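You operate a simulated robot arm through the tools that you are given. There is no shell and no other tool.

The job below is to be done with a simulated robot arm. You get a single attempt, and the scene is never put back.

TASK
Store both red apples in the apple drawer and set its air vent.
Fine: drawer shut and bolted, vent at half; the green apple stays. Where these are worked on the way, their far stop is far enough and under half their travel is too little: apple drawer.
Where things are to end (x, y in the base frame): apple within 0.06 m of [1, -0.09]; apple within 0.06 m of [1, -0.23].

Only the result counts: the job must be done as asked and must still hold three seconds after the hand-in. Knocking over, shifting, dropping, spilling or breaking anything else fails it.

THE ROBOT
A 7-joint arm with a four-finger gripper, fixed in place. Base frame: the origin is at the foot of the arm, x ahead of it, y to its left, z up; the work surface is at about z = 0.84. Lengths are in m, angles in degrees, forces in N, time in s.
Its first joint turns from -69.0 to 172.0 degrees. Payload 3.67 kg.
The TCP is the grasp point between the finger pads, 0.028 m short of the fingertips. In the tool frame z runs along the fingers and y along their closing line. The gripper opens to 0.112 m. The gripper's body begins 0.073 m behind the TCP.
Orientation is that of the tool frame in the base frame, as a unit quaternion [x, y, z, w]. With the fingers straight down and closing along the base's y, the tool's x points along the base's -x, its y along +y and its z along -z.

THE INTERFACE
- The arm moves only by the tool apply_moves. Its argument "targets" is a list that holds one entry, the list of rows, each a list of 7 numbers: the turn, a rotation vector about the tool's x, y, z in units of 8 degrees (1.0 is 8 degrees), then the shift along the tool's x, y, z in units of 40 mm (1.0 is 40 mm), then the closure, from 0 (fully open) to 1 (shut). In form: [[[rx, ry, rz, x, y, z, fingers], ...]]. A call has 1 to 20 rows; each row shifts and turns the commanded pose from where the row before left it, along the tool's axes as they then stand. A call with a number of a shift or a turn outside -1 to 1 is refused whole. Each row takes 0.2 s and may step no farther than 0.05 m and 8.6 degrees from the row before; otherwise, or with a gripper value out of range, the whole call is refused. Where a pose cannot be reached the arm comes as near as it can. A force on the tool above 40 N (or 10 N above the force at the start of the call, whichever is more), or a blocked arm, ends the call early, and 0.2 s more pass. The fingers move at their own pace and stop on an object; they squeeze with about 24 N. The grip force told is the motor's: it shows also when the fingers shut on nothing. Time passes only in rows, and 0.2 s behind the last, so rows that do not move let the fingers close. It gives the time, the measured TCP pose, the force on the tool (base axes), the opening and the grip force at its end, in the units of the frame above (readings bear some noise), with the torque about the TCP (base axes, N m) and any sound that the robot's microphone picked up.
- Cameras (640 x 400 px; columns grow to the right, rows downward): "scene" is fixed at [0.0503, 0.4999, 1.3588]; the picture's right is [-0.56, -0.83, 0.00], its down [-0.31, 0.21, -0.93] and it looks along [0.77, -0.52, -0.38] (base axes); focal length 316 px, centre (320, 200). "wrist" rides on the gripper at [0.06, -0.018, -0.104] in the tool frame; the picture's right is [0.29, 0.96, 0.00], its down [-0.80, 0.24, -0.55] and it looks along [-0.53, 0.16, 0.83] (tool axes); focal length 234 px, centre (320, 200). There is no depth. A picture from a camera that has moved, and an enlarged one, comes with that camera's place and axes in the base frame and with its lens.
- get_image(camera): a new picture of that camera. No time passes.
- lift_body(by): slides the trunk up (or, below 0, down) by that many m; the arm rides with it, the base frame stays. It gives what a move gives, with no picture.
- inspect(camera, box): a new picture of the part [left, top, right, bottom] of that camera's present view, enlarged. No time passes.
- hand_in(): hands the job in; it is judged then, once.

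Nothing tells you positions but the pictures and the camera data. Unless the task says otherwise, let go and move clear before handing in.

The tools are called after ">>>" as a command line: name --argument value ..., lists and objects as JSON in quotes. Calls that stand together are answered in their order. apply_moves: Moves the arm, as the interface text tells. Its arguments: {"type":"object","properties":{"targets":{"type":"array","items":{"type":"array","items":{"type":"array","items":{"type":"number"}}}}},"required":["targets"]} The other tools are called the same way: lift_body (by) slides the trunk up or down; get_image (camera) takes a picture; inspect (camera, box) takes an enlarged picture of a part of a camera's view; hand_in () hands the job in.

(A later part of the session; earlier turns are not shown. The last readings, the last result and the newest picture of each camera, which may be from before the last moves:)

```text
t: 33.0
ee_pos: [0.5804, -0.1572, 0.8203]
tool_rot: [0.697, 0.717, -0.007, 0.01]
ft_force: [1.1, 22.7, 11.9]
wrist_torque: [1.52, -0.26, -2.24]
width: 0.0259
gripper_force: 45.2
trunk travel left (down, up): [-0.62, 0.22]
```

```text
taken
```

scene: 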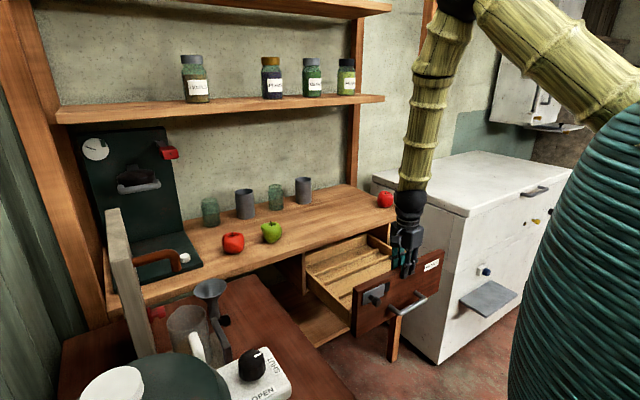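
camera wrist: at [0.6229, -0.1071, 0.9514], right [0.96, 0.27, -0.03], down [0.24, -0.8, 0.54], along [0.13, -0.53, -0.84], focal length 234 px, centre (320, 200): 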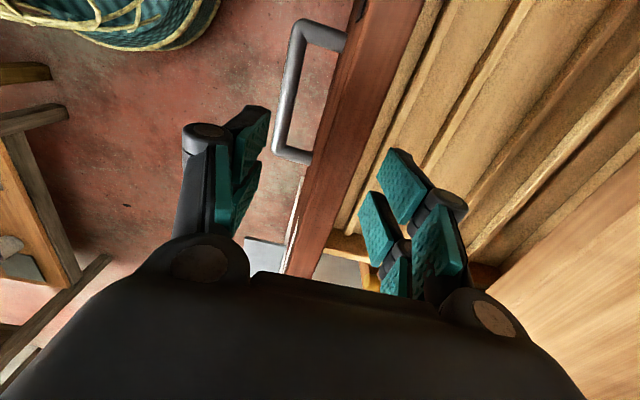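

The drawer is out about 0.24 m. I'll continue with a small sideways correction.

>>> apply_moves --targets '[[[0, 0, 0, 0.06, -0.4, 0, 0.9], [0, 0, 0, 0.01, -0.4, 0, 0.9], [0, 0, 0, 0.01, -0.4, 0, 0.9], [0, 0, 0, 0.01, -0.4, 0, 0.9]]]'

>>> get_image --camera "scene"

```text
t: 33.6
ee_pos: [0.5614, -0.156, 0.8193]
tool_rot: [0.7, 0.714, -0.004, 0.016]
ft_force: [10.1, 8.2, -10.5]
wrist_torque: [0.51, 0.0, -2.54]
width: 0.0258
gripper_force: 45.5
trunk travel left (down, up): [-0.62, 0.22]
stopped in row 2: the force on the tool passed its limit at 49 N (the readings are from after the stop); the commanded pose is now the measured one
```

```text
taken
```

scene: 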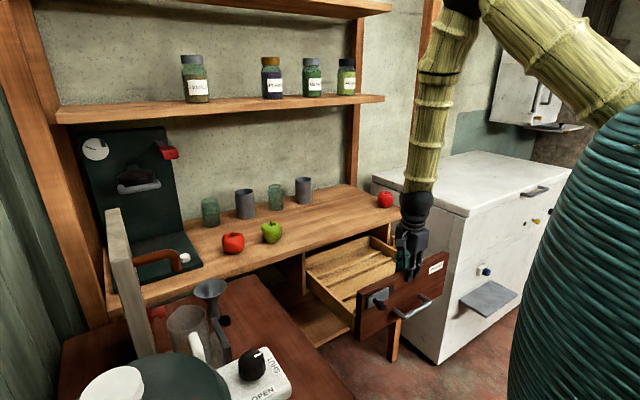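

The drawer has hit its far stop, about 0.26 m open. I'll release the panel, rise, and turn the gripper back so it closes along y for handling the apples.

>>> apply_moves --targets '[[[0, 0, 0, 0, 0, 0, 0.4], [0, 0, 0, 0, 0, 0, 0.4], [0, 0, 0, 0, 0, -0.6, 0.4], [0, 0, 0, 0, 0, -0.9, 0.4], [0, 0, 0, 0, 0, -0.9, 0.4], [0, 0, 0, 0, 0, -0.9, 0.4], [0, 0, 0, 0, 0, -0.9, 0.4], [0, 0, -1, 0, 0, 0, 0.2], [0, 0, -1, 0, 0, 0, 0.2], [0, 0, -1, 0, 0, 0, 0.2], [0, 0, -1, 0, 0, 0, 0.2], [0, 0, -1, 0, 0, 0, 0.2], [0, 0, -1, 0, 0, 0, 0.2], [0, 0, -1, 0, 0, 0, 0.2], [0, 0, -1, 0, 0, 0, 0.2], [0, 0, -1, 0, 0, 0, 0.2], [0, 0, -1, 0, 0, 0, 0.2], [0, 0, -1, 0, 0, 0, 0.2], [0, 0, -0.25, 0, 0, 0, 0.2]]]'

>>> get_image --camera "wrist"

>>> inspect --camera "scene" --box '[290, 190, 470, 330]'

```text
t: 37.6
ee_pos: [0.5573, -0.1524, 0.9873]
tool_rot: [-0.012, 1.0, -0.015, 0.009]
ft_force: [-0.4, -0.5, -1.0]
wrist_torque: [-0.01, 0.02, 0.0]
width: 0.0895
gripper_force: 0.0
trunk travel left (down, up): [-0.62, 0.22]
```

```text
taken
camera wrist: at [0.4959, -0.1682, 1.0921], right [-0.31, 0.95, -0.03], down [0.78, 0.27, 0.56], along [0.54, 0.15, -0.83], focal length 234 px, centre (320, 200)
```

wrist: 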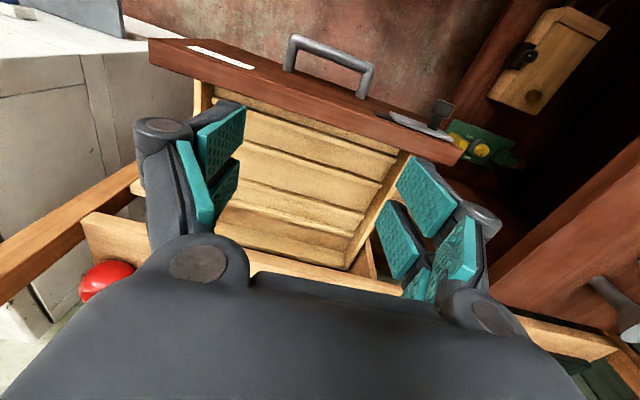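

```text
2.86 times, centred on (380, 260) of scene
camera zoom: at [0.0503, 0.4999, 1.3588], right [-0.56, -0.83, 0.0], down [-0.31, 0.21, -0.93], along [0.77, -0.52, -0.38], focal length 902 px, centre (149, 29)
```

zoom: 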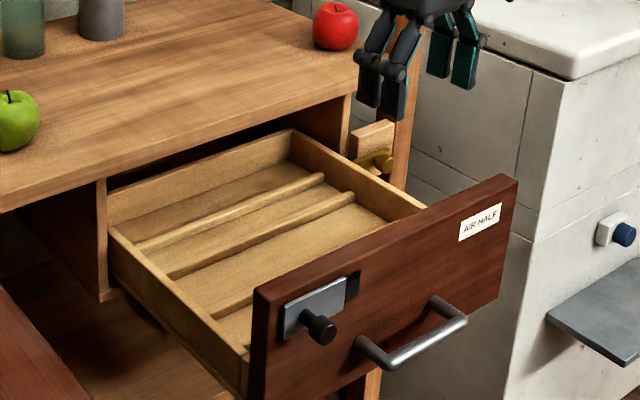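

The drawer is wide open with three ribs inside. I'll zoom in from above to measure where the apples should sit.

>>> inspect --camera "wrist" --box '[150, 30, 470, 270]'

```text
1.67 times, centred on (310, 150) of wrist
camera zoom: at [0.4959, -0.1682, 1.0921], right [-0.31, 0.95, -0.03], down [0.78, 0.27, 0.56], along [0.54, 0.15, -0.83], focal length 390 px, centre (337, 283)
```

zoom: 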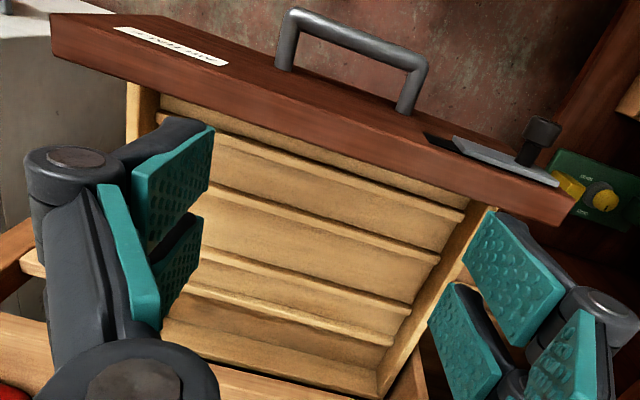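

Ribs 2 and 3 bound the wide groove, about x = 0.70 to 0.78 at present, so the apples go at x ≈ 0.74 with the drawer open. I'll fetch the left red apple first, moving high over to about (0.895, 0.25).

>>> apply_moves --targets '[[[-0.21, 0.13, 0.17, 0, 0, -0.6, 0.2], [0, 0, 0, -0.65, 0.773, -0.3, 0.2], [0, 0, 0, -0.65, 0.773, 0, 0.2], [0, 0, 0, -0.65, 0.773, 0, 0.2], [0, 0, 0, -0.65, 0.773, 0, 0.2], [0, 0, 0, -0.65, 0.773, 0, 0.2], [0, 0, 0, -0.65, 0.773, 0, 0.2], [0, 0, 0, -0.65, 0.773, 0, 0.2], [0, 0, 0, -0.65, 0.773, 0, 0.2], [0, 0, 0, -0.65, 0.773, 0, 0.2], [0, 0, 0, -0.65, 0.773, 0, 0.2]]]'

>>> get_image --camera "wrist"

>>> get_image --camera "scene"

```text
t: 40.2
ee_pos: [0.8314, 0.1356, 1.0368]
tool_rot: [0.019, 1.0, 0.023, -0.003]
ft_force: [-0.3, 0.4, 0.8]
wrist_torque: [-0.01, 0.04, 0.01]
width: 0.0895
gripper_force: 0.0
trunk travel left (down, up): [-0.62, 0.22]
stopped in row 11: the arm was blocked; the commanded pose is now the measured one
```

```text
taken
camera wrist: at [0.7695, 0.1147, 1.1413], right [-0.25, 0.97, 0.05], down [0.81, 0.18, 0.56], along [0.53, 0.18, -0.83], focal length 234 px, centre (320, 200)
```

wrist: 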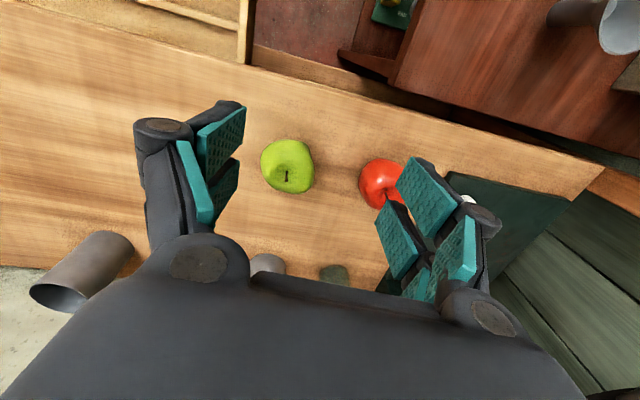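

```text
taken
```

scene: 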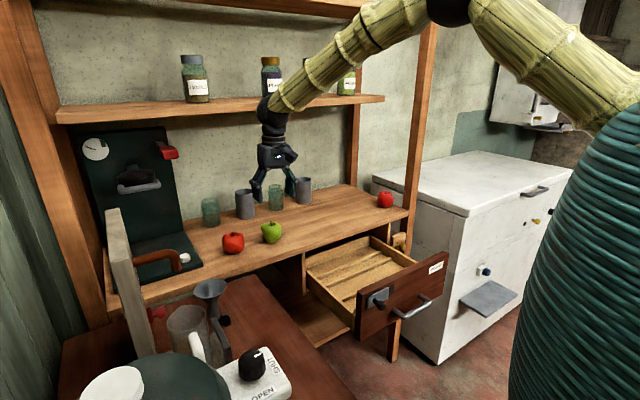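

Something blocked the arm at (0.831, 0.136, 1.037) with no force on the tool, so one of the arm's links may be touching something such as the shelf edge. I'll look closely.

>>> inspect --camera "scene" --box '[220, 50, 420, 190]'

>>> inspect --camera "scene" --box '[340, 0, 560, 140]'

```text
2.86 times, centred on (320, 120) of scene
camera zoom: at [0.0503, 0.4999, 1.3588], right [-0.56, -0.83, 0.0], down [-0.31, 0.21, -0.93], along [0.77, -0.52, -0.38], focal length 902 px, centre (320, 429)
```

zoom: 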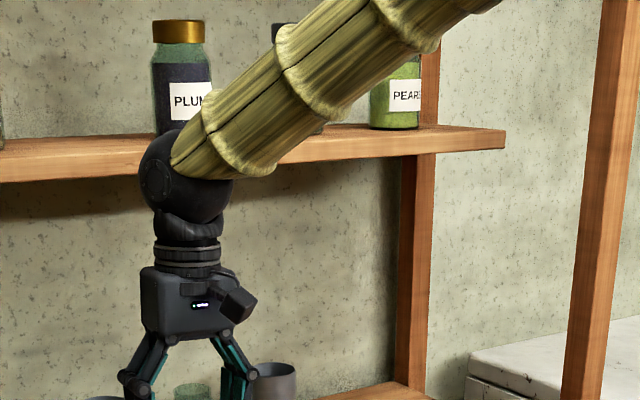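

```text
2.86 times, centred on (450, 70) of scene
camera zoom: at [0.0503, 0.4999, 1.3588], right [-0.56, -0.83, 0.0], down [-0.31, 0.21, -0.93], along [0.77, -0.52, -0.38], focal length 902 px, centre (-51, 571)
```

zoom: 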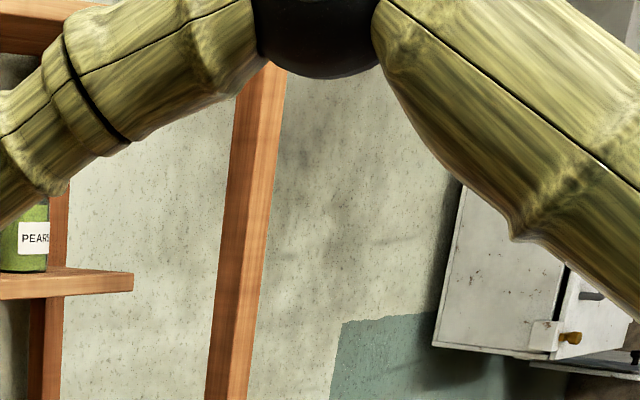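

I think the wrist ball met the front edge of the jar shelf, since I was too high. I'll back off, lower the hand so the wrist passes under the shelf, and approach the left red apple from the front.

>>> apply_moves --targets '[[[0, 0, 0, 0.6, 0, 0, 0.2], [0.33, 0, -0.27, 0.4, 0, 0, 0.2], [0, 0, 0, 0, 0, 0, 0.2]]]'

>>> get_image --camera "scene"

```text
t: 41.0
ee_pos: [0.7954, 0.1199, 1.0233]
tool_rot: [0.013, 1.0, 0.009, -0.018]
ft_force: [-0.2, 0.1, 0.2]
wrist_torque: [-0.01, -0.04, -0.01]
width: 0.0896
gripper_force: 0.0
trunk travel left (down, up): [-0.62, 0.22]
```

```text
taken
```

scene: 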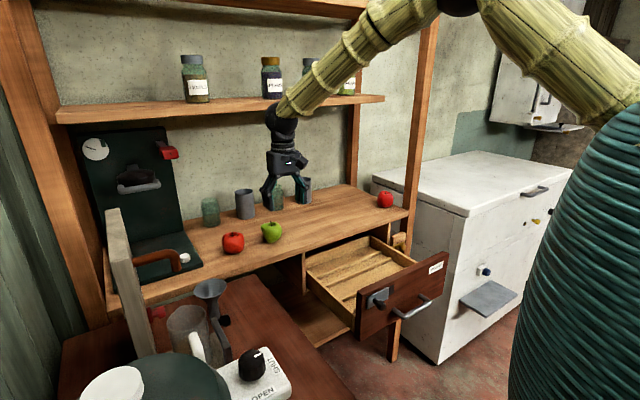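

I've backed clear. Next I'll move left and lower, in front of the red apple.

>>> apply_moves --targets '[[[0, 0, 0, 0, 0.5, 0.4, 0.2], [0, 0, 0, 0, 0.75, 0.4, 0.2], [0, 0, 0, 0, 0.75, 0.4, 0.2], [0, 0, 0, 0, 0.75, 0.4, 0.2], [0, 0, 0, 0, 0.5, 0.2, 0.2], [0, 0, 0, 0, 0, 0, 0.2]]]'

>>> get_image --camera "wrist"

>>> get_image --camera "scene"

```text
t: 42.4
ee_pos: [0.7977, 0.257, 0.9689]
tool_rot: [0.009, 1.0, 0.006, -0.002]
ft_force: [0.3, -0.6, 0.1]
wrist_torque: [0.04, -0.02, 0.01]
width: 0.0898
gripper_force: 0.1
trunk travel left (down, up): [-0.62, 0.22]
```

```text
taken
camera wrist: at [0.7376, 0.2391, 1.0746], right [-0.27, 0.96, 0.01], down [0.8, 0.22, 0.55], along [0.53, 0.16, -0.83], focal length 234 px, centre (320, 200)
```

wrist: 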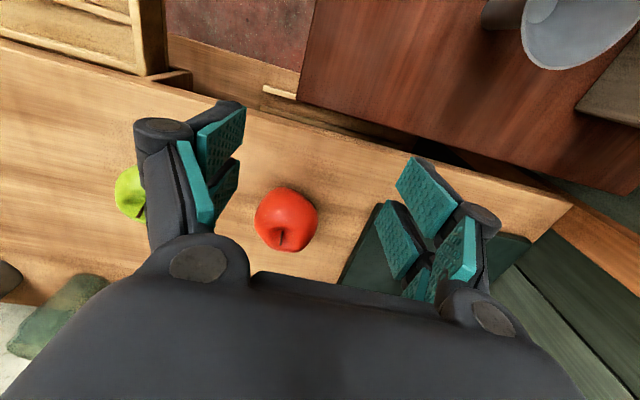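

```text
taken
```

scene: 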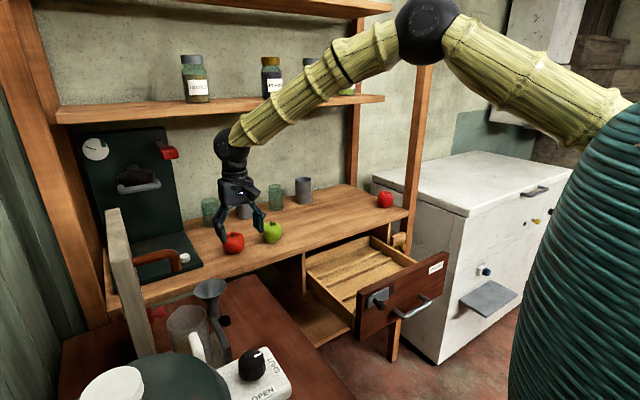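

The red apple is at about (0.898, 0.249), straight ahead between the fingers. I'll lower a little, move forward over it, descend, and grip.

>>> apply_moves --targets '[[[0, 0, 0, 0, -0.2, 0.9, 0.2], [0, 0, 0, -0.6, 0, 0.2, 0.2], [0, 0, 0, -0.65, 0, 0, 0.2], [0, 0, 0, -0.65, 0, 0, 0.2], [0, 0, 0, -0.6, 0, 0, 0.2], [0, 0, 0, 0, 0, 0, 0.2]]]'

>>> get_image --camera "wrist"

>>> inspect --camera "scene" --box '[180, 110, 340, 270]'

```text
t: 43.8
ee_pos: [0.8879, 0.261, 0.9215]
tool_rot: [-0.001, 1.0, -0.001, -0.002]
ft_force: [-0.2, 0.2, 0.1]
wrist_torque: [-0.02, 0.0, -0.02]
width: 0.0897
gripper_force: 0.0
trunk travel left (down, up): [-0.62, 0.22]
```

```text
taken
camera wrist: at [0.8292, 0.2432, 1.0255], right [-0.29, 0.96, 0.0], down [0.8, 0.24, 0.55], along [0.53, 0.16, -0.83], focal length 234 px, centre (320, 200)
```

wrist: 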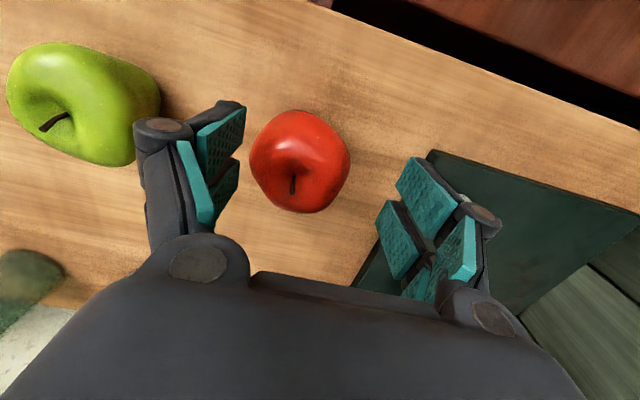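

```text
2.50 times, centred on (260, 190) of scene
camera zoom: at [0.0503, 0.4999, 1.3588], right [-0.56, -0.83, 0.0], down [-0.31, 0.21, -0.93], along [0.77, -0.52, -0.38], focal length 790 px, centre (470, 225)
```

zoom: 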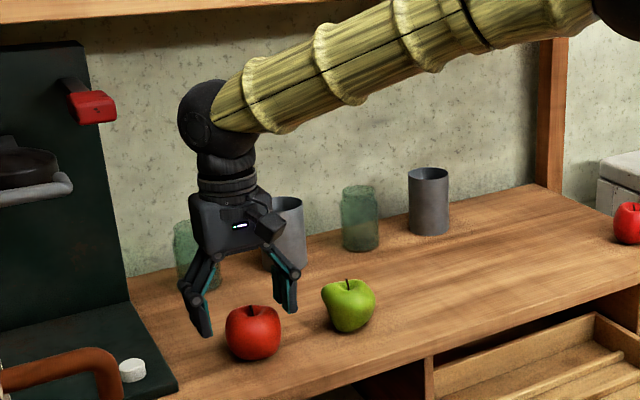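

The apple reads (0.898, 0.248) and the TCP is at (0.888, 0.261), so I'll correct and descend around it.

>>> apply_moves --targets '[[[0, 0, 0, -0.25, -0.33, 0, 0.2], [0, 0, 0, 0, 0, 0, 0.2]]]'

>>> get_image --camera "wrist"

```text
t: 44.4
ee_pos: [0.9002, 0.2481, 0.9204]
tool_rot: [-0.001, 1.0, -0.001, -0.001]
ft_force: [0.5, 0.4, -1.0]
wrist_torque: [-0.01, 0.0, 0.01]
width: 0.0898
gripper_force: 0.0
trunk travel left (down, up): [-0.62, 0.22]
```

```text
taken
camera wrist: at [0.8393, 0.2301, 1.0255], right [-0.29, 0.96, 0.0], down [0.8, 0.24, 0.55], along [0.53, 0.16, -0.83], focal length 234 px, centre (320, 200)
```

wrist: 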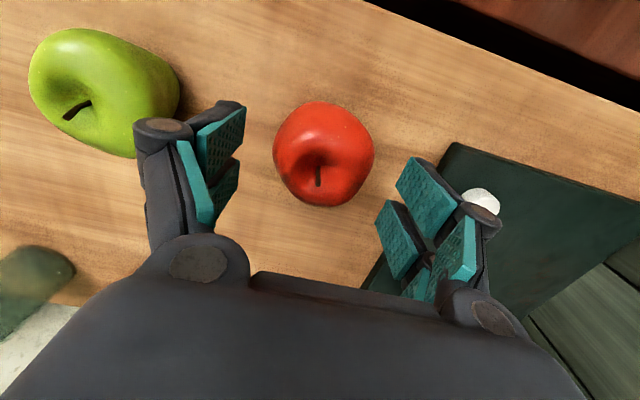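

The fingers straddle the red apple with clearance to the green one. I'll descend and close.

>>> apply_moves --targets '[[[0, 0, 0, 0, 0, 0.4, 0.2], [0, 0, 0, 0, 0, 0.4, 0.2], [0, 0, 0, 0, 0, 0.3, 0.2], [0, 0, 0, 0, 0, 0, 0.2], [0, 0, 0, 0, 0, 0, 0.5], [0, 0, 0, 0, 0, 0, 0.6], [0, 0, 0, 0, 0, 0, 0.6]]]'

>>> get_image --camera "wrist"

>>> inspect --camera "scene" --box '[180, 110, 340, 270]'

```text
t: 46.0
ee_pos: [0.8991, 0.2474, 0.876]
tool_rot: [-0.001, 1.0, -0.001, -0.002]
ft_force: [-0.1, 0.3, 3.5]
wrist_torque: [0.06, -0.01, 0.04]
width: 0.0638
gripper_force: 24.1
trunk travel left (down, up): [-0.62, 0.22]
```

```text
taken
camera wrist: at [0.839, 0.2299, 0.9818], right [-0.29, 0.96, 0.0], down [0.8, 0.24, 0.55], along [0.53, 0.16, -0.83], focal length 234 px, centre (320, 200)
```

wrist: 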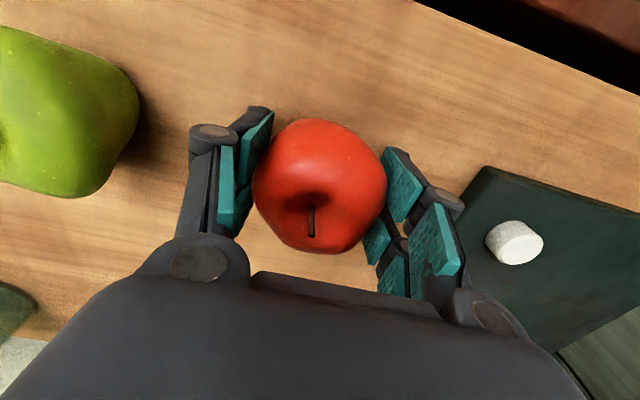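

```text
2.50 times, centred on (260, 190) of scene
camera zoom: at [0.0503, 0.4999, 1.3588], right [-0.56, -0.83, 0.0], down [-0.31, 0.21, -0.93], along [0.77, -0.52, -0.38], focal length 790 px, centre (470, 225)
```

zoom: 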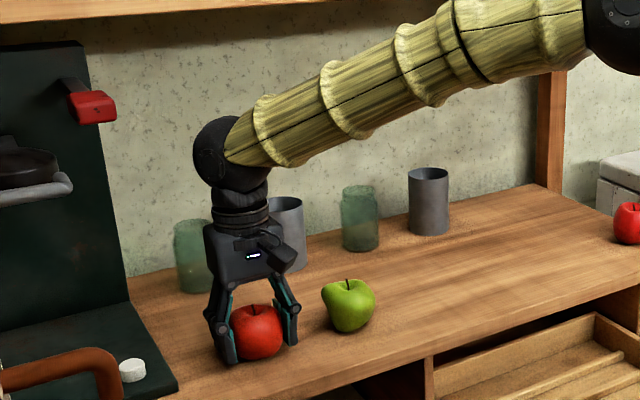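

The left red apple is gripped at 64 mm. I'll lift it a little, draw it back in front of the shelf, and carry it over the open drawer.

>>> apply_moves --targets '[[[0, 0, 0, 0, 0, -0.4, 0.6], [0, 0, 0, 0, 0, -0.7, 0.6], [0, 0, 0, 0, 0, -0.7, 0.6], [0, 0, 0, 0.5, 0, 0, 0.6], [0, 0, 0, 0.8, 0, 0, 0.6], [0, 0, 0, 0.8, 0, 0, 0.6], [0, 0, 0, 0.8, 0, 0, 0.6], [0, 0, 0, 0.8, 0, 0, 0.6], [0, 0, 0, 0.3, 0, 0, 0.6], [0, 0, 0, 0, 0, 0, 0.6]]]'

>>> get_image --camera "scene"

```text
t: 48.4
ee_pos: [0.7316, 0.2311, 0.8986]
tool_rot: [0.013, 0.999, 0.006, -0.044]
ft_force: [-0.8, 0.2, -1.5]
wrist_torque: [0.0, 0.0, 0.01]
width: 0.0638
gripper_force: 23.9
trunk travel left (down, up): [-0.62, 0.22]
stopped in row 10: the arm was blocked; the commanded pose is now the measured one
```

```text
taken
```

scene: 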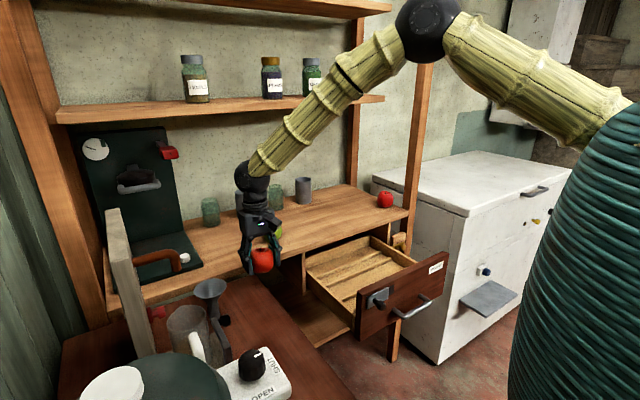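

The apple is held, but the controller again reported a blocked arm with no tool force, and the hand has sagged and tilted a few degrees. I'll straighten it and rise in small steps to see whether the arm follows.

>>> apply_moves --targets '[[[0, -0.3, 0, 0, 0, -0.3, 0.6], [0, -0.33, 0, 0, 0, -0.4, 0.6], [0, 0, 0, 0, 0, 0, 0.6]]]'

```text
t: 49.4
ee_pos: [0.7314, 0.2147, 0.896]
tool_rot: [0.028, 0.999, 0.013, -0.03]
ft_force: [0.3, 0.4, -1.0]
wrist_torque: [-0.02, 0.02, -0.01]
width: 0.0637
gripper_force: 23.7
trunk travel left (down, up): [-0.62, 0.22]
stopped in row 3: the arm was blocked; the commanded pose is now the measured one
```

The arm still isn't following upward. I'll look for a contact from both cameras.

>>> get_image --camera "wrist"

>>> get_image --camera "scene"

>>> inspect --camera "scene" --box '[200, 120, 340, 300]'

>>> inspect --camera "scene" --box '[340, 0, 640, 190]'

```text
taken
camera wrist: at [0.6759, 0.1983, 1.0037], right [-0.23, 0.97, 0.04], down [0.84, 0.18, 0.51], along [0.49, 0.15, -0.86], focal length 234 px, centre (320, 200)
```

wrist: 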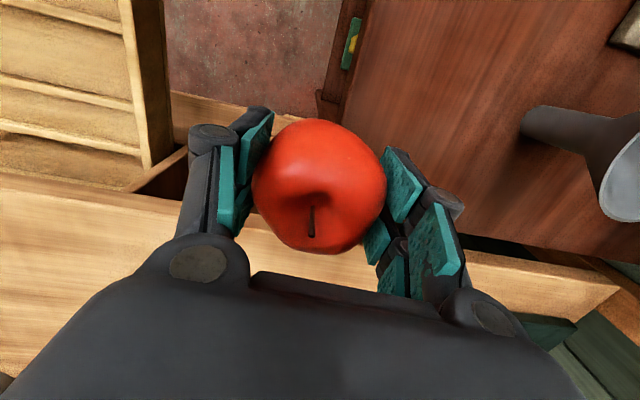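

```text
taken
```

scene: 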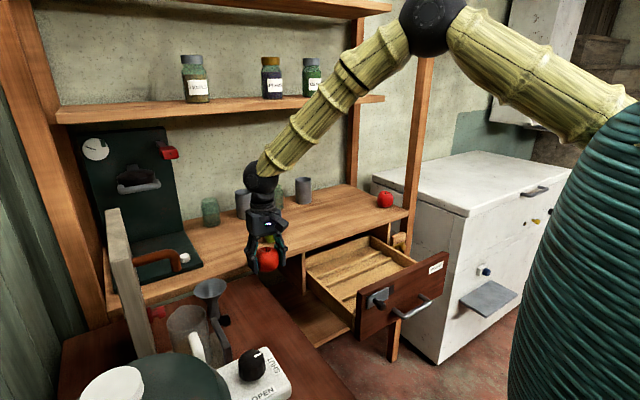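

```text
2.22 times, centred on (270, 210) of scene
camera zoom: at [0.0503, 0.4999, 1.3588], right [-0.56, -0.83, 0.0], down [-0.31, 0.21, -0.93], along [0.77, -0.52, -0.38], focal length 702 px, centre (431, 178)
```

zoom: 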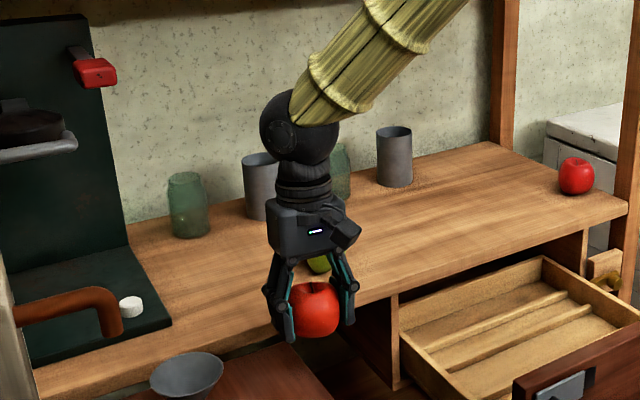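

```text
2.11 times, centred on (490, 95) of scene
camera zoom: at [0.0503, 0.4999, 1.3588], right [-0.56, -0.83, 0.0], down [-0.31, 0.21, -0.93], along [0.77, -0.52, -0.38], focal length 665 px, centre (-38, 421)
```

zoom: 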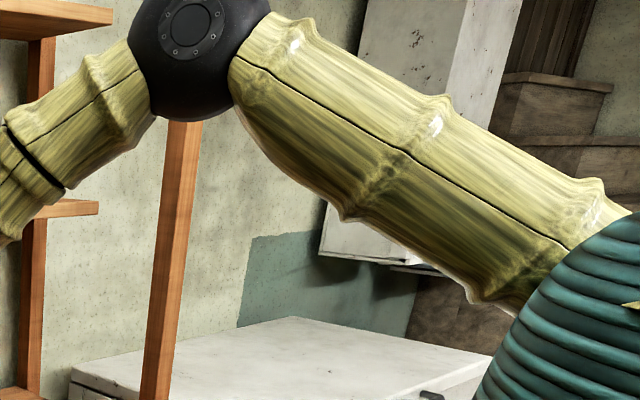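

No visible contact, so this looks like a joint-limit tangle rather than a collision. The way to the drawer, towards -y, should free it, so I'll try a few gentle steps.

>>> apply_moves --targets '[[[0, 0, 0, 0, -0.5, 0, 0.6], [0, 0, 0, 0, -0.6, 0, 0.6], [0, 0, 0, 0, -0.6, 0, 0.6], [0, 0, 0, 0, -0.6, 0, 0.6], [0, 0, 0, 0, 0, 0, 0.6]]]'

```text
t: 50.6
ee_pos: [0.7257, 0.1252, 0.8946]
tool_rot: [0.026, 0.999, 0.011, -0.028]
ft_force: [-0.6, 0.3, -0.7]
wrist_torque: [-0.01, 0.02, -0.01]
width: 0.0635
gripper_force: 24.5
trunk travel left (down, up): [-0.62, 0.22]
```

It follows well in this direction. I'll straighten the tool and continue towards the drop spot.

>>> apply_moves --targets '[[[0.08, -0.2, -0.18, 0, -0.6, -0.2, 0.6], [0.08, -0.19, -0.18, 0, -0.6, -0.2, 0.6], [0, 0, 0, 0, -0.6, -0.2, 0.6], [0, 0, 0, 0, -0.6, -0.2, 0.6], [0, 0, 0, 0, -0.6, 0, 0.6], [0, 0, 0, 0, 0, 0, 0.6]]]'

```text
t: 52.0
ee_pos: [0.7247, 0.0058, 0.9251]
tool_rot: [0.001, 1.0, 0.0, -0.001]
ft_force: [0.1, 0.1, -1.4]
wrist_torque: [-0.03, 0.01, 0.0]
width: 0.0637
gripper_force: 23.9
trunk travel left (down, up): [-0.62, 0.22]
```

Tracking is clean again. I'll move the last stretch to above the groove at (0.74, -0.09) and check the view.

>>> apply_moves --targets '[[[0, 0, 0, -0.13, -0.8, 0, 0.6], [0, 0, 0, -0.13, -0.8, 0, 0.6], [0, 0, 0, -0.12, -0.8, 0, 0.6], [0, 0, 0, 0, 0, 0, 0.6]]]'

>>> get_image --camera "wrist"

>>> inspect --camera "scene" --box '[280, 160, 460, 320]'

```text
t: 53.0
ee_pos: [0.7385, -0.0894, 0.9248]
tool_rot: [0.001, 1.0, 0.0, -0.001]
ft_force: [0.6, 0.4, -1.3]
wrist_torque: [-0.03, -0.01, -0.01]
width: 0.0638
gripper_force: 24.1
trunk travel left (down, up): [-0.62, 0.22]
```

```text
taken
camera wrist: at [0.6785, -0.1069, 1.0298], right [-0.29, 0.96, 0.0], down [0.8, 0.24, 0.55], along [0.53, 0.16, -0.83], focal length 234 px, centre (320, 200)
```

wrist: 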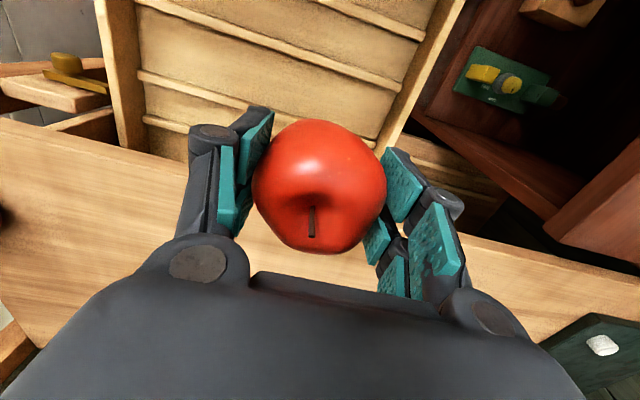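

```text
2.50 times, centred on (370, 240) of scene
camera zoom: at [0.0503, 0.4999, 1.3588], right [-0.56, -0.83, 0.0], down [-0.31, 0.21, -0.93], along [0.77, -0.52, -0.38], focal length 790 px, centre (195, 100)
```

zoom: 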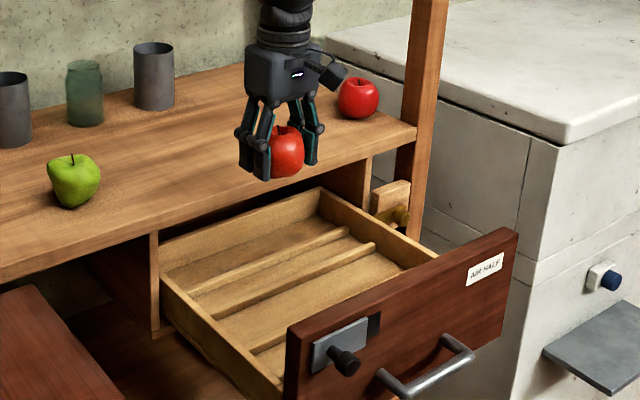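

The apple is above the wide groove. I'll lower it into the drawer, slowing near the floor.

>>> apply_moves --targets '[[[0, 0, 0, 0, 0, 0.7, 0.6], [0, 0, 0, 0, 0, 0.9, 0.6], [0, 0, 0, 0, 0, 0.9, 0.6], [0, 0, 0, 0, 0, 0.9, 0.6], [0, 0, 0, 0, 0, 0.9, 0.6], [0, 0, 0, 0, 0, 0.4, 0.6], [0, 0, 0, 0, 0, 0, 0.6]]]'

>>> get_image --camera "wrist"

>>> inspect --camera "scene" --box '[280, 190, 420, 310]'

```text
t: 54.6
ee_pos: [0.7381, -0.0916, 0.7365]
tool_rot: [0.0, 1.0, 0.0, -0.001]
ft_force: [-0.5, -0.3, -1.8]
wrist_torque: [0.0, -0.01, 0.01]
width: 0.0637
gripper_force: 24.3
trunk travel left (down, up): [-0.62, 0.22]
```

```text
taken
camera wrist: at [0.6779, -0.1088, 0.8414], right [-0.29, 0.96, 0.0], down [0.8, 0.24, 0.55], along [0.53, 0.16, -0.83], focal length 234 px, centre (320, 200)
```

wrist: 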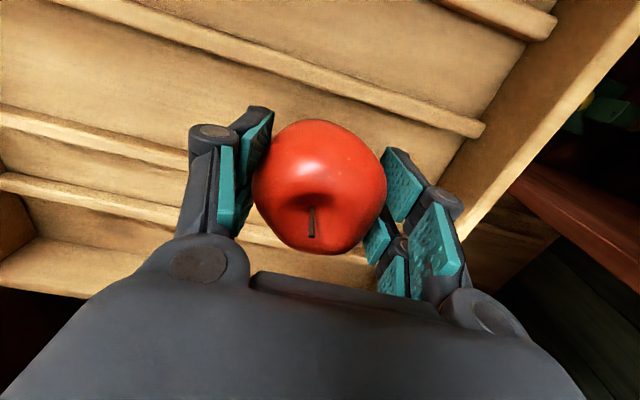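

```text
3.33 times, centred on (350, 250) of scene
camera zoom: at [0.0503, 0.4999, 1.3588], right [-0.56, -0.83, 0.0], down [-0.31, 0.21, -0.93], along [0.77, -0.52, -0.38], focal length 1053 px, centre (220, 33)
```

zoom: 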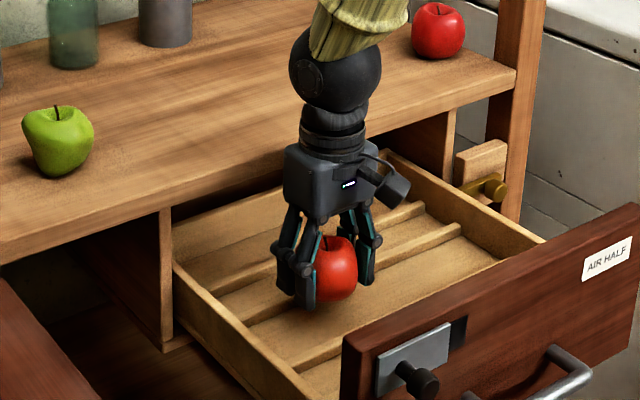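

The apple hangs between ribs 2 and 3. I'll lower it the last centimetres in small steps, watching the vertical force.

>>> apply_moves --targets '[[[0, 0, 0, 0, 0, 0.25, 0.6], [0, 0, 0, 0, 0, 0.2, 0.6], [0, 0, 0, 0, 0, 0.15, 0.6], [0, 0, 0, 0, 0, 0, 0.6]]]'

```text
t: 55.6
ee_pos: [0.7379, -0.0897, 0.7137]
tool_rot: [0.001, 1.0, 0.001, -0.001]
ft_force: [0.0, -0.4, -1.0]
wrist_torque: [0.03, -0.02, -0.03]
width: 0.0637
gripper_force: 23.7
trunk travel left (down, up): [-0.62, 0.22]
```

>>> apply_moves --targets '[[[0, 0, 0, 0, 0, 0.12, 0.6], [0, 0, 0, 0, 0, 0, 0.6]]]'

```text
t: 56.2
ee_pos: [0.7383, -0.0905, 0.7074]
tool_rot: [0.001, 1.0, 0.001, -0.001]
ft_force: [0.0, 0.3, -0.8]
wrist_torque: [0.02, 0.01, 0.02]
width: 0.0635
gripper_force: 24.1
trunk travel left (down, up): [-0.62, 0.22]
```

No contact yet at TCP z = 0.707, so I'll continue in 4 mm steps.

>>> apply_moves --targets '[[[0, 0, 0, 0, 0, 0.1, 0.6], [0, 0, 0, 0, 0, 0, 0.6]]]'

>>> inspect --camera "scene" --box '[310, 210, 390, 290]'

```text
t: 56.8
ee_pos: [0.7375, -0.0895, 0.705]
tool_rot: [0.001, 1.0, 0.001, 0.0]
ft_force: [-0.3, 0.1, -0.2]
wrist_torque: [0.01, 0.0, -0.01]
width: 0.0635
gripper_force: 23.8
trunk travel left (down, up): [-0.62, 0.22]
```

```text
5.00 times, centred on (350, 250) of scene
camera zoom: at [0.0503, 0.4999, 1.3588], right [-0.56, -0.83, 0.0], down [-0.31, 0.21, -0.93], along [0.77, -0.52, -0.38], focal length 1579 px, centre (170, -50)
```

zoom: 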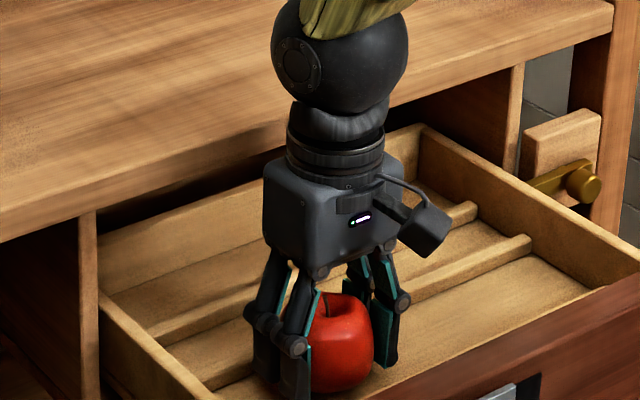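

>>> apply_moves --targets '[[[0, 0, 0, 0, 0, 0.08, 0.6], [0, 0, 0, 0, 0, 0, 0.6]]]'

```text
t: 57.4
ee_pos: [0.7383, -0.0896, 0.7017]
tool_rot: [0.0, 1.0, 0.0, -0.001]
ft_force: [1.0, -0.3, -0.6]
wrist_torque: [-0.05, -0.02, 0.03]
width: 0.0635
gripper_force: 24.6
trunk travel left (down, up): [-0.62, 0.22]
```

Still only the apple's weight on the sensor, so two more small steps.

>>> apply_moves --targets '[[[0, 0, 0, 0, 0, 0.1, 0.6], [0, 0, 0, 0, 0, 0, 0.6]]]'

>>> get_image --camera "wrist"

```text
t: 58.0
ee_pos: [0.7381, -0.0889, 0.6991]
tool_rot: [0.001, 1.0, 0.001, 0.0]
ft_force: [2.1, 0.3, 12.9]
wrist_torque: [0.03, -0.07, -0.02]
width: 0.0637
gripper_force: 23.6
trunk travel left (down, up): [-0.62, 0.22]
```

```text
taken
camera wrist: at [0.6779, -0.1078, 0.8035], right [-0.29, 0.96, 0.0], down [0.8, 0.24, 0.55], along [0.53, 0.16, -0.83], focal length 234 px, centre (320, 200)
```

wrist: 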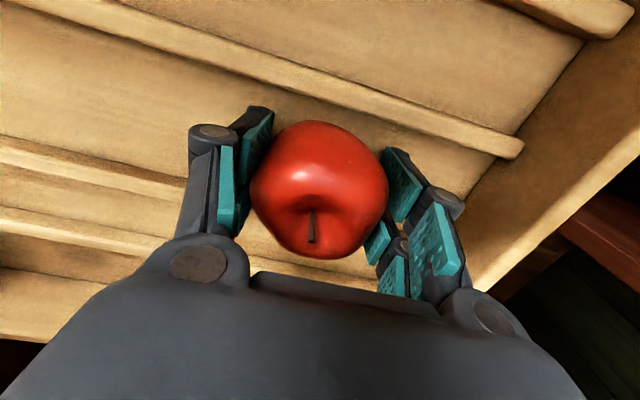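

The apple has touched the drawer floor. I'll ease up 1 mm, open the fingers, and rise.

>>> apply_moves --targets '[[[0, 0, 0, 0, 0, -0.04, 0.6], [0, 0, 0, 0, 0, 0, 0.35], [0, 0, 0, 0, 0, 0, 0.22], [0, 0, 0, 0, 0, 0, 0.22], [0, 0, 0, 0, 0, -0.5, 0.22], [0, 0, 0, 0, 0, -0.8, 0.22], [0, 0, 0, 0, 0, -0.9, 0.22], [0, 0, 0, 0, 0, -0.9, 0.22], [0, 0, 0, 0, 0, -0.9, 0.22], [0, 0, 0, 0, 0, -0.9, 0.22], [0, 0, 0, 0, 0, -0.9, 0.22], [0, 0, 0, 0, 0, 0, 0.22]]]'

>>> get_image --camera "wrist"

>>> get_image --camera "scene"

```text
t: 60.6
ee_pos: [0.7383, -0.093, 0.9316]
tool_rot: [0.0, 1.0, 0.001, -0.002]
ft_force: [0.3, -0.1, 0.8]
wrist_torque: [-0.04, -0.02, 0.01]
width: 0.0873
gripper_force: 0.0
trunk travel left (down, up): [-0.62, 0.22]
```

```text
taken
camera wrist: at [0.6784, -0.1093, 1.0357], right [-0.29, 0.96, 0.0], down [0.8, 0.24, 0.55], along [0.53, 0.16, -0.83], focal length 234 px, centre (320, 200)
```

wrist: 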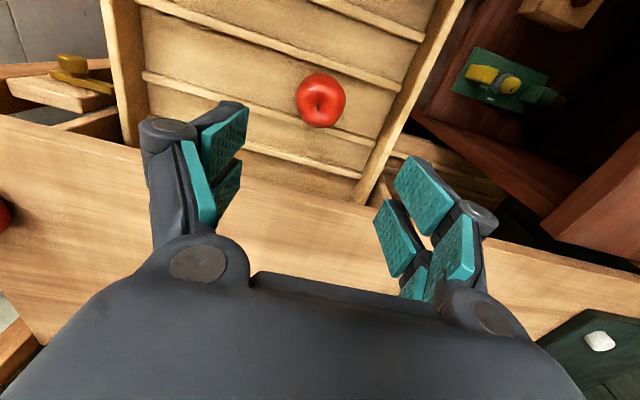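

```text
taken
```

scene: 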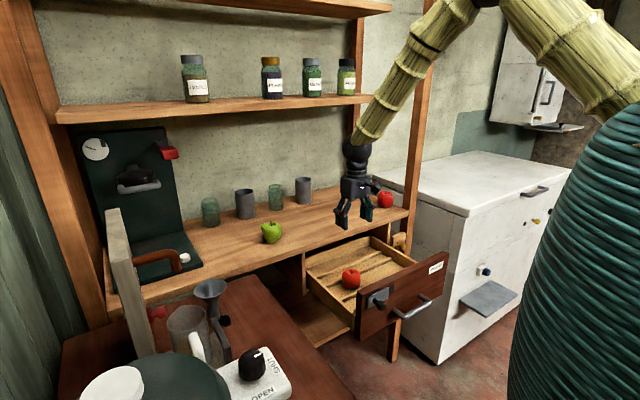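

The left apple now rests at (0.738, -0.091) in the groove. For the right apple, near the post, I'll turn the gripper to close along x so it keeps clear of the post.

>>> apply_moves --targets '[[[0, 0, 0, 0, 0, -0.5, 0.2], [0, 0, 1, 0, 0, 0, 0.2], [0, 0, 1, 0, 0, 0, 0.2], [0, 0, 1, 0, 0, 0, 0.2], [0, 0, 1, 0, 0, 0, 0.2], [0, 0, 1, 0, 0, 0, 0.2], [0, 0, 1, 0, 0, 0, 0.2], [0, 0, 1, 0, 0, 0, 0.2], [0, 0, 1, 0, 0, 0, 0.2], [0, 0, 1, 0, 0, 0, 0.2], [0, 0, 1, 0, 0, 0, 0.2], [0, 0, 1, 0, 0, 0, 0.2], [0, 0, 0.25, 0, 0, 0, 0.2], [0, 0, 0, 0, 0, 0, 0.2]]]'

>>> get_image --camera "scene"

```text
t: 63.6
ee_pos: [0.7448, -0.1134, 0.9612]
tool_rot: [0.727, 0.685, 0.025, -0.028]
ft_force: [-0.3, 1.0, -0.9]
wrist_torque: [-0.04, 0.01, 0.01]
width: 0.0896
gripper_force: 0.1
trunk travel left (down, up): [-0.62, 0.22]
```

```text
taken
```

scene: 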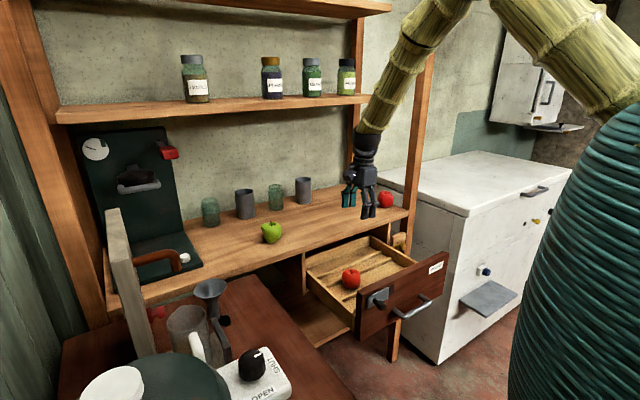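

The pose is off by a couple of centimetres. I'll let it settle for a moment and re-read.

>>> apply_moves --targets '[[[0, 0, 0, 0, 0, 0, 0.2], [0, 0, 0, 0, 0, 0, 0.2], [0, 0, 0, 0, 0, 0, 0.2]]]'

>>> get_image --camera "wrist"

```text
t: 64.6
ee_pos: [0.7463, -0.1167, 0.9562]
tool_rot: [0.728, 0.684, 0.024, -0.029]
ft_force: [0.6, -0.2, 0.1]
wrist_torque: [0.0, 0.02, 0.0]
width: 0.0896
gripper_force: 0.1
trunk travel left (down, up): [-0.62, 0.22]
stopped in row 3: the arm was blocked; the commanded pose is now the measured one
```

```text
taken
camera wrist: at [0.7309, -0.0627, 1.066], right [0.97, 0.23, 0.01], down [0.19, -0.85, 0.49], along [0.12, -0.48, -0.87], focal length 234 px, centre (320, 200)
```

wrist: 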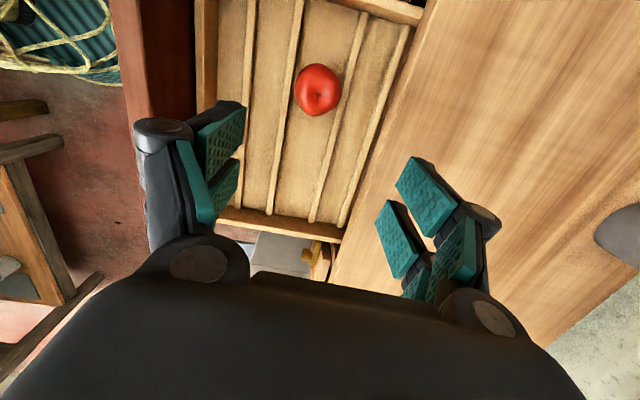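

The arm deviates only in this rolled posture, so this yaw seems to push a joint against a limit. I'll turn back to the natural orientation with a slight yaw and take the right apple closing roughly along y, which should still clear the post.

>>> apply_moves --targets '[[[0, -0.27, -0.9, 0, 0, 0, 0.2], [0, -0.27, -0.9, 0, 0, 0, 0.2], [0, 0, -1, 0, 0, 0, 0.2], [0, 0, -1, 0, 0, 0, 0.2], [0, 0, -1, 0, 0, 0, 0.2], [0, 0, -1, 0, 0, 0, 0.2], [0, 0, -1, 0, 0, 0, 0.2], [0, 0, -1, 0, 0, 0, 0.2], [0, 0, -1, 0, 0, 0, 0.2], [0, 0, -1, 0, 0, 0, 0.2], [0, 0, -0.6, 0, 0, 0, 0.2], [0, 0, 0, 0, 0, 0, 0.2]]]'

>>> get_image --camera "wrist"

>>> get_image --camera "scene"

```text
t: 67.2
ee_pos: [0.7458, -0.1151, 0.9576]
tool_rot: [0.089, 0.996, -0.001, 0.001]
ft_force: [-0.5, -0.8, -0.2]
wrist_torque: [0.0, -0.02, -0.01]
width: 0.0893
gripper_force: 0.1
trunk travel left (down, up): [-0.62, 0.22]
```

```text
taken
camera wrist: at [0.6819, -0.1208, 1.0619], right [-0.11, 0.99, 0.0], down [0.83, 0.1, 0.56], along [0.55, 0.06, -0.83], focal length 234 px, centre (320, 200)
```

wrist: 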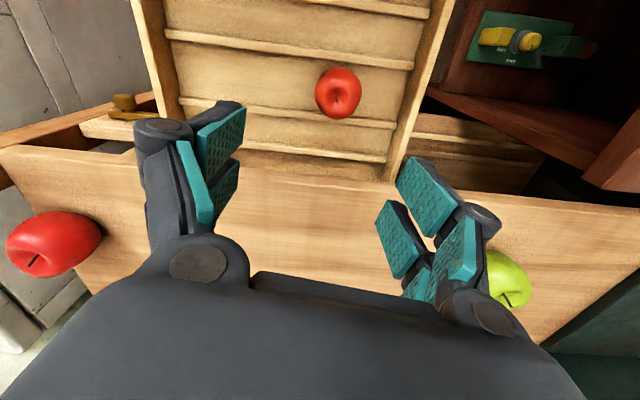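

```text
taken
```

scene: 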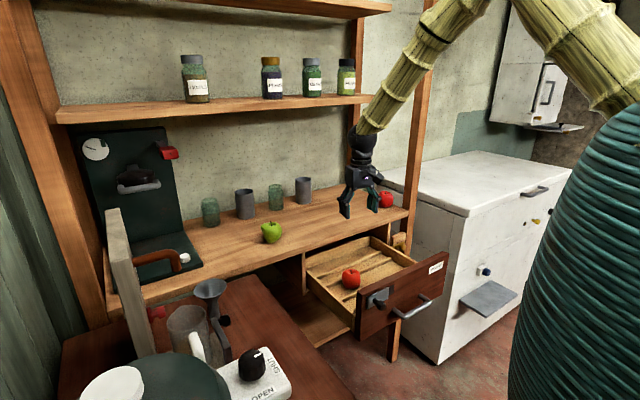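

Tracking is good in this orientation. The right apple is at about (0.894, -0.39). I'll go to x = 0.894 at y ≈ -0.26 first and then approach it from the +y side to stay clear of the post.

>>> apply_moves --targets '[[[0, 0, 0, -0.6, -0.4, 0.3, 0.2], [0, 0, 0, -0.85, -0.58, 0, 0.2], [0, 0, 0, -0.85, -0.58, 0, 0.2], [0, 0, 0, -0.85, -0.58, 0, 0.2], [0, 0, 0, -0.85, -0.58, 0, 0.2], [0, 0, 0, -0.25, -0.18, 0, 0.2], [0, 0, 0, 0, 0, 0, 0.2]]]'

>>> get_image --camera "wrist"

>>> inspect --camera "scene" --box '[320, 90, 460, 230]'

```text
t: 68.8
ee_pos: [0.8915, -0.2598, 0.9464]
tool_rot: [0.09, 0.996, 0.0, 0.001]
ft_force: [-0.3, -0.3, 0.3]
wrist_torque: [-0.03, 0.02, 0.01]
width: 0.0897
gripper_force: 0.0
trunk travel left (down, up): [-0.62, 0.22]
```

```text
taken
camera wrist: at [0.8286, -0.266, 1.0503], right [-0.11, 0.99, 0.0], down [0.83, 0.1, 0.56], along [0.55, 0.06, -0.83], focal length 234 px, centre (320, 200)
```

wrist: 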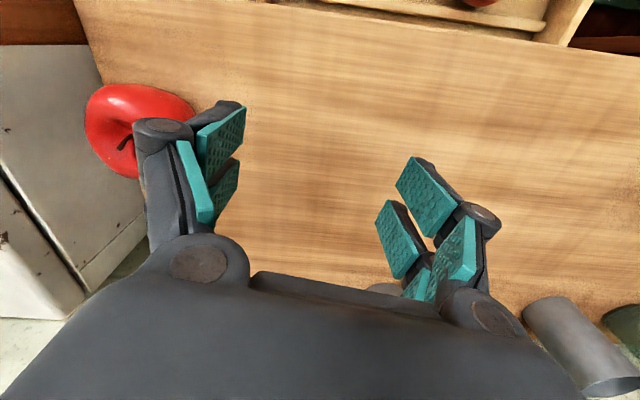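

```text
2.86 times, centred on (390, 160) of scene
camera zoom: at [0.0503, 0.4999, 1.3588], right [-0.56, -0.83, 0.0], down [-0.31, 0.21, -0.93], along [0.77, -0.52, -0.38], focal length 902 px, centre (120, 314)
```

zoom: 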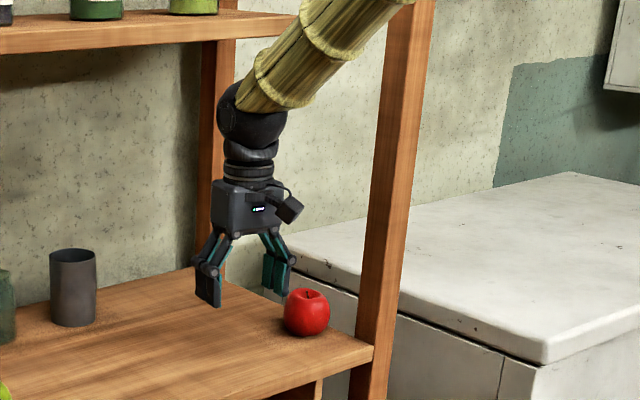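

The arm tracks well. I'll slide over the apple with the fingertips just above it, then look straight down.

>>> apply_moves --targets '[[[0, 0, 0, 0, 0, -0.3, 0.2], [0, 0, 0, -0.166, -0.8, 0, 0.2], [0, 0, 0, -0.166, -0.8, 0, 0.2], [0, 0, 0, -0.166, -0.8, 0, 0.2], [0, 0, 0, -0.166, -0.8, 0, 0.2], [0, 0, 0, 0, 0, 0, 0.2]]]'

>>> get_image --camera "wrist"

>>> inspect --camera "scene" --box '[340, 100, 460, 220]'

```text
t: 70.2
ee_pos: [0.8947, -0.3887, 0.9584]
tool_rot: [0.089, 0.996, -0.002, 0.002]
ft_force: [-0.2, 0.1, 0.1]
wrist_torque: [-0.03, -0.04, 0.04]
width: 0.0897
gripper_force: 0.1
trunk travel left (down, up): [-0.62, 0.22]
```

```text
taken
camera wrist: at [0.8318, -0.3953, 1.0628], right [-0.11, 0.99, 0.0], down [0.83, 0.1, 0.56], along [0.55, 0.06, -0.83], focal length 234 px, centre (320, 200)
```

wrist: 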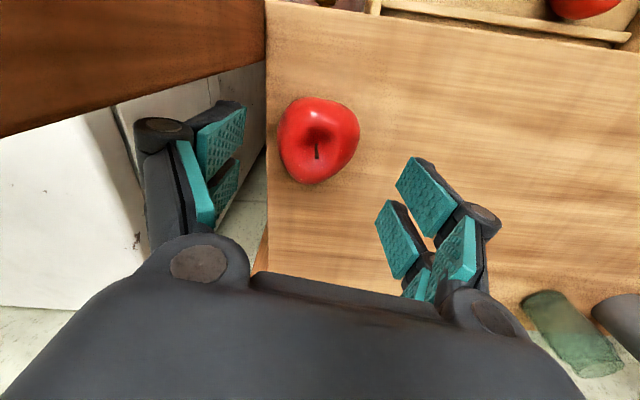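

```text
3.33 times, centred on (400, 160) of scene
camera zoom: at [0.0503, 0.4999, 1.3588], right [-0.56, -0.83, 0.0], down [-0.31, 0.21, -0.93], along [0.77, -0.52, -0.38], focal length 1053 px, centre (53, 333)
```

zoom: 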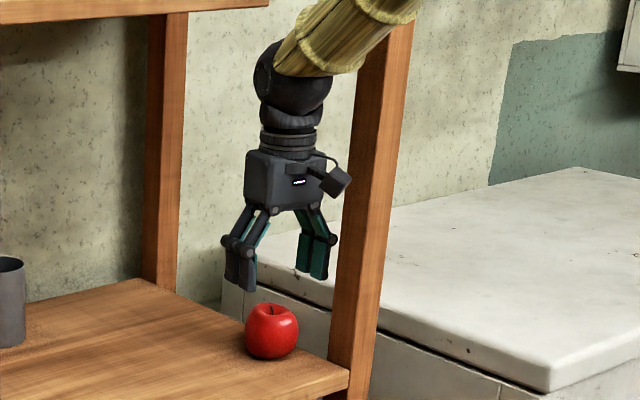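

I'm centred over the right apple at (0.897, -0.390). I'll descend and close on it.

>>> apply_moves --targets '[[[0, 0, 0, -0.07, -0.03, 0.5, 0.2], [0, 0, 0, 0, 0, 0.5, 0.2], [0, 0, 0, 0, 0, 0.5, 0.2], [0, 0, 0, 0, 0, 0.55, 0.2], [0, 0, 0, 0, 0, 0, 0.2], [0, 0, 0, 0, 0, 0, 0.5], [0, 0, 0, 0, 0, 0, 0.6], [0, 0, 0, 0, 0, 0, 0.6]]]'

>>> get_image --camera "wrist"

>>> inspect --camera "scene" --box '[340, 110, 460, 230]'

```text
t: 72.0
ee_pos: [0.8977, -0.3907, 0.8758]
tool_rot: [0.089, 0.996, -0.002, 0.002]
ft_force: [-0.3, 1.2, 3.2]
wrist_torque: [0.06, 0.01, 0.02]
width: 0.0649
gripper_force: 23.9
trunk travel left (down, up): [-0.62, 0.22]
```

```text
taken
camera wrist: at [0.835, -0.3979, 0.981], right [-0.11, 0.99, 0.0], down [0.83, 0.1, 0.56], along [0.55, 0.06, -0.83], focal length 234 px, centre (320, 200)
```

wrist: 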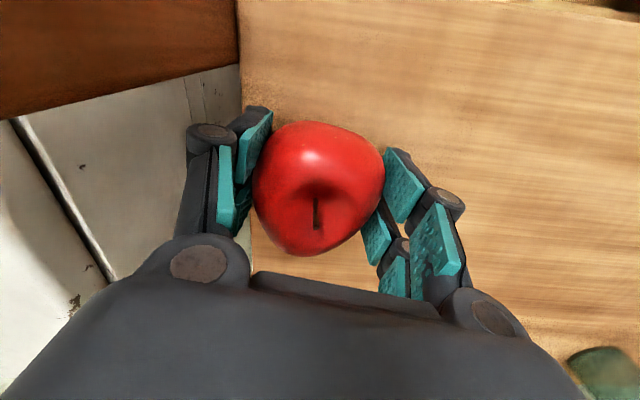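

```text
3.33 times, centred on (400, 170) of scene
camera zoom: at [0.0503, 0.4999, 1.3588], right [-0.56, -0.83, 0.0], down [-0.31, 0.21, -0.93], along [0.77, -0.52, -0.38], focal length 1053 px, centre (53, 300)
```

zoom: 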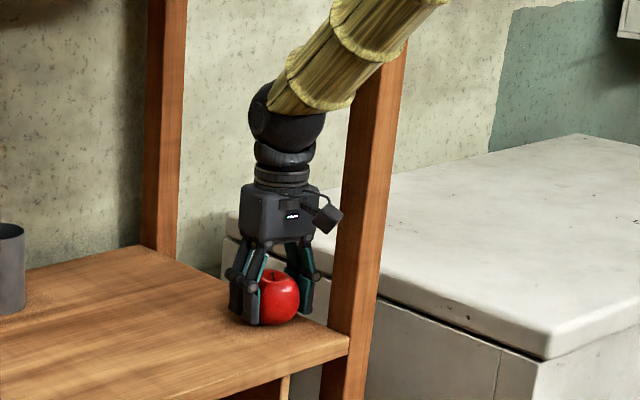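

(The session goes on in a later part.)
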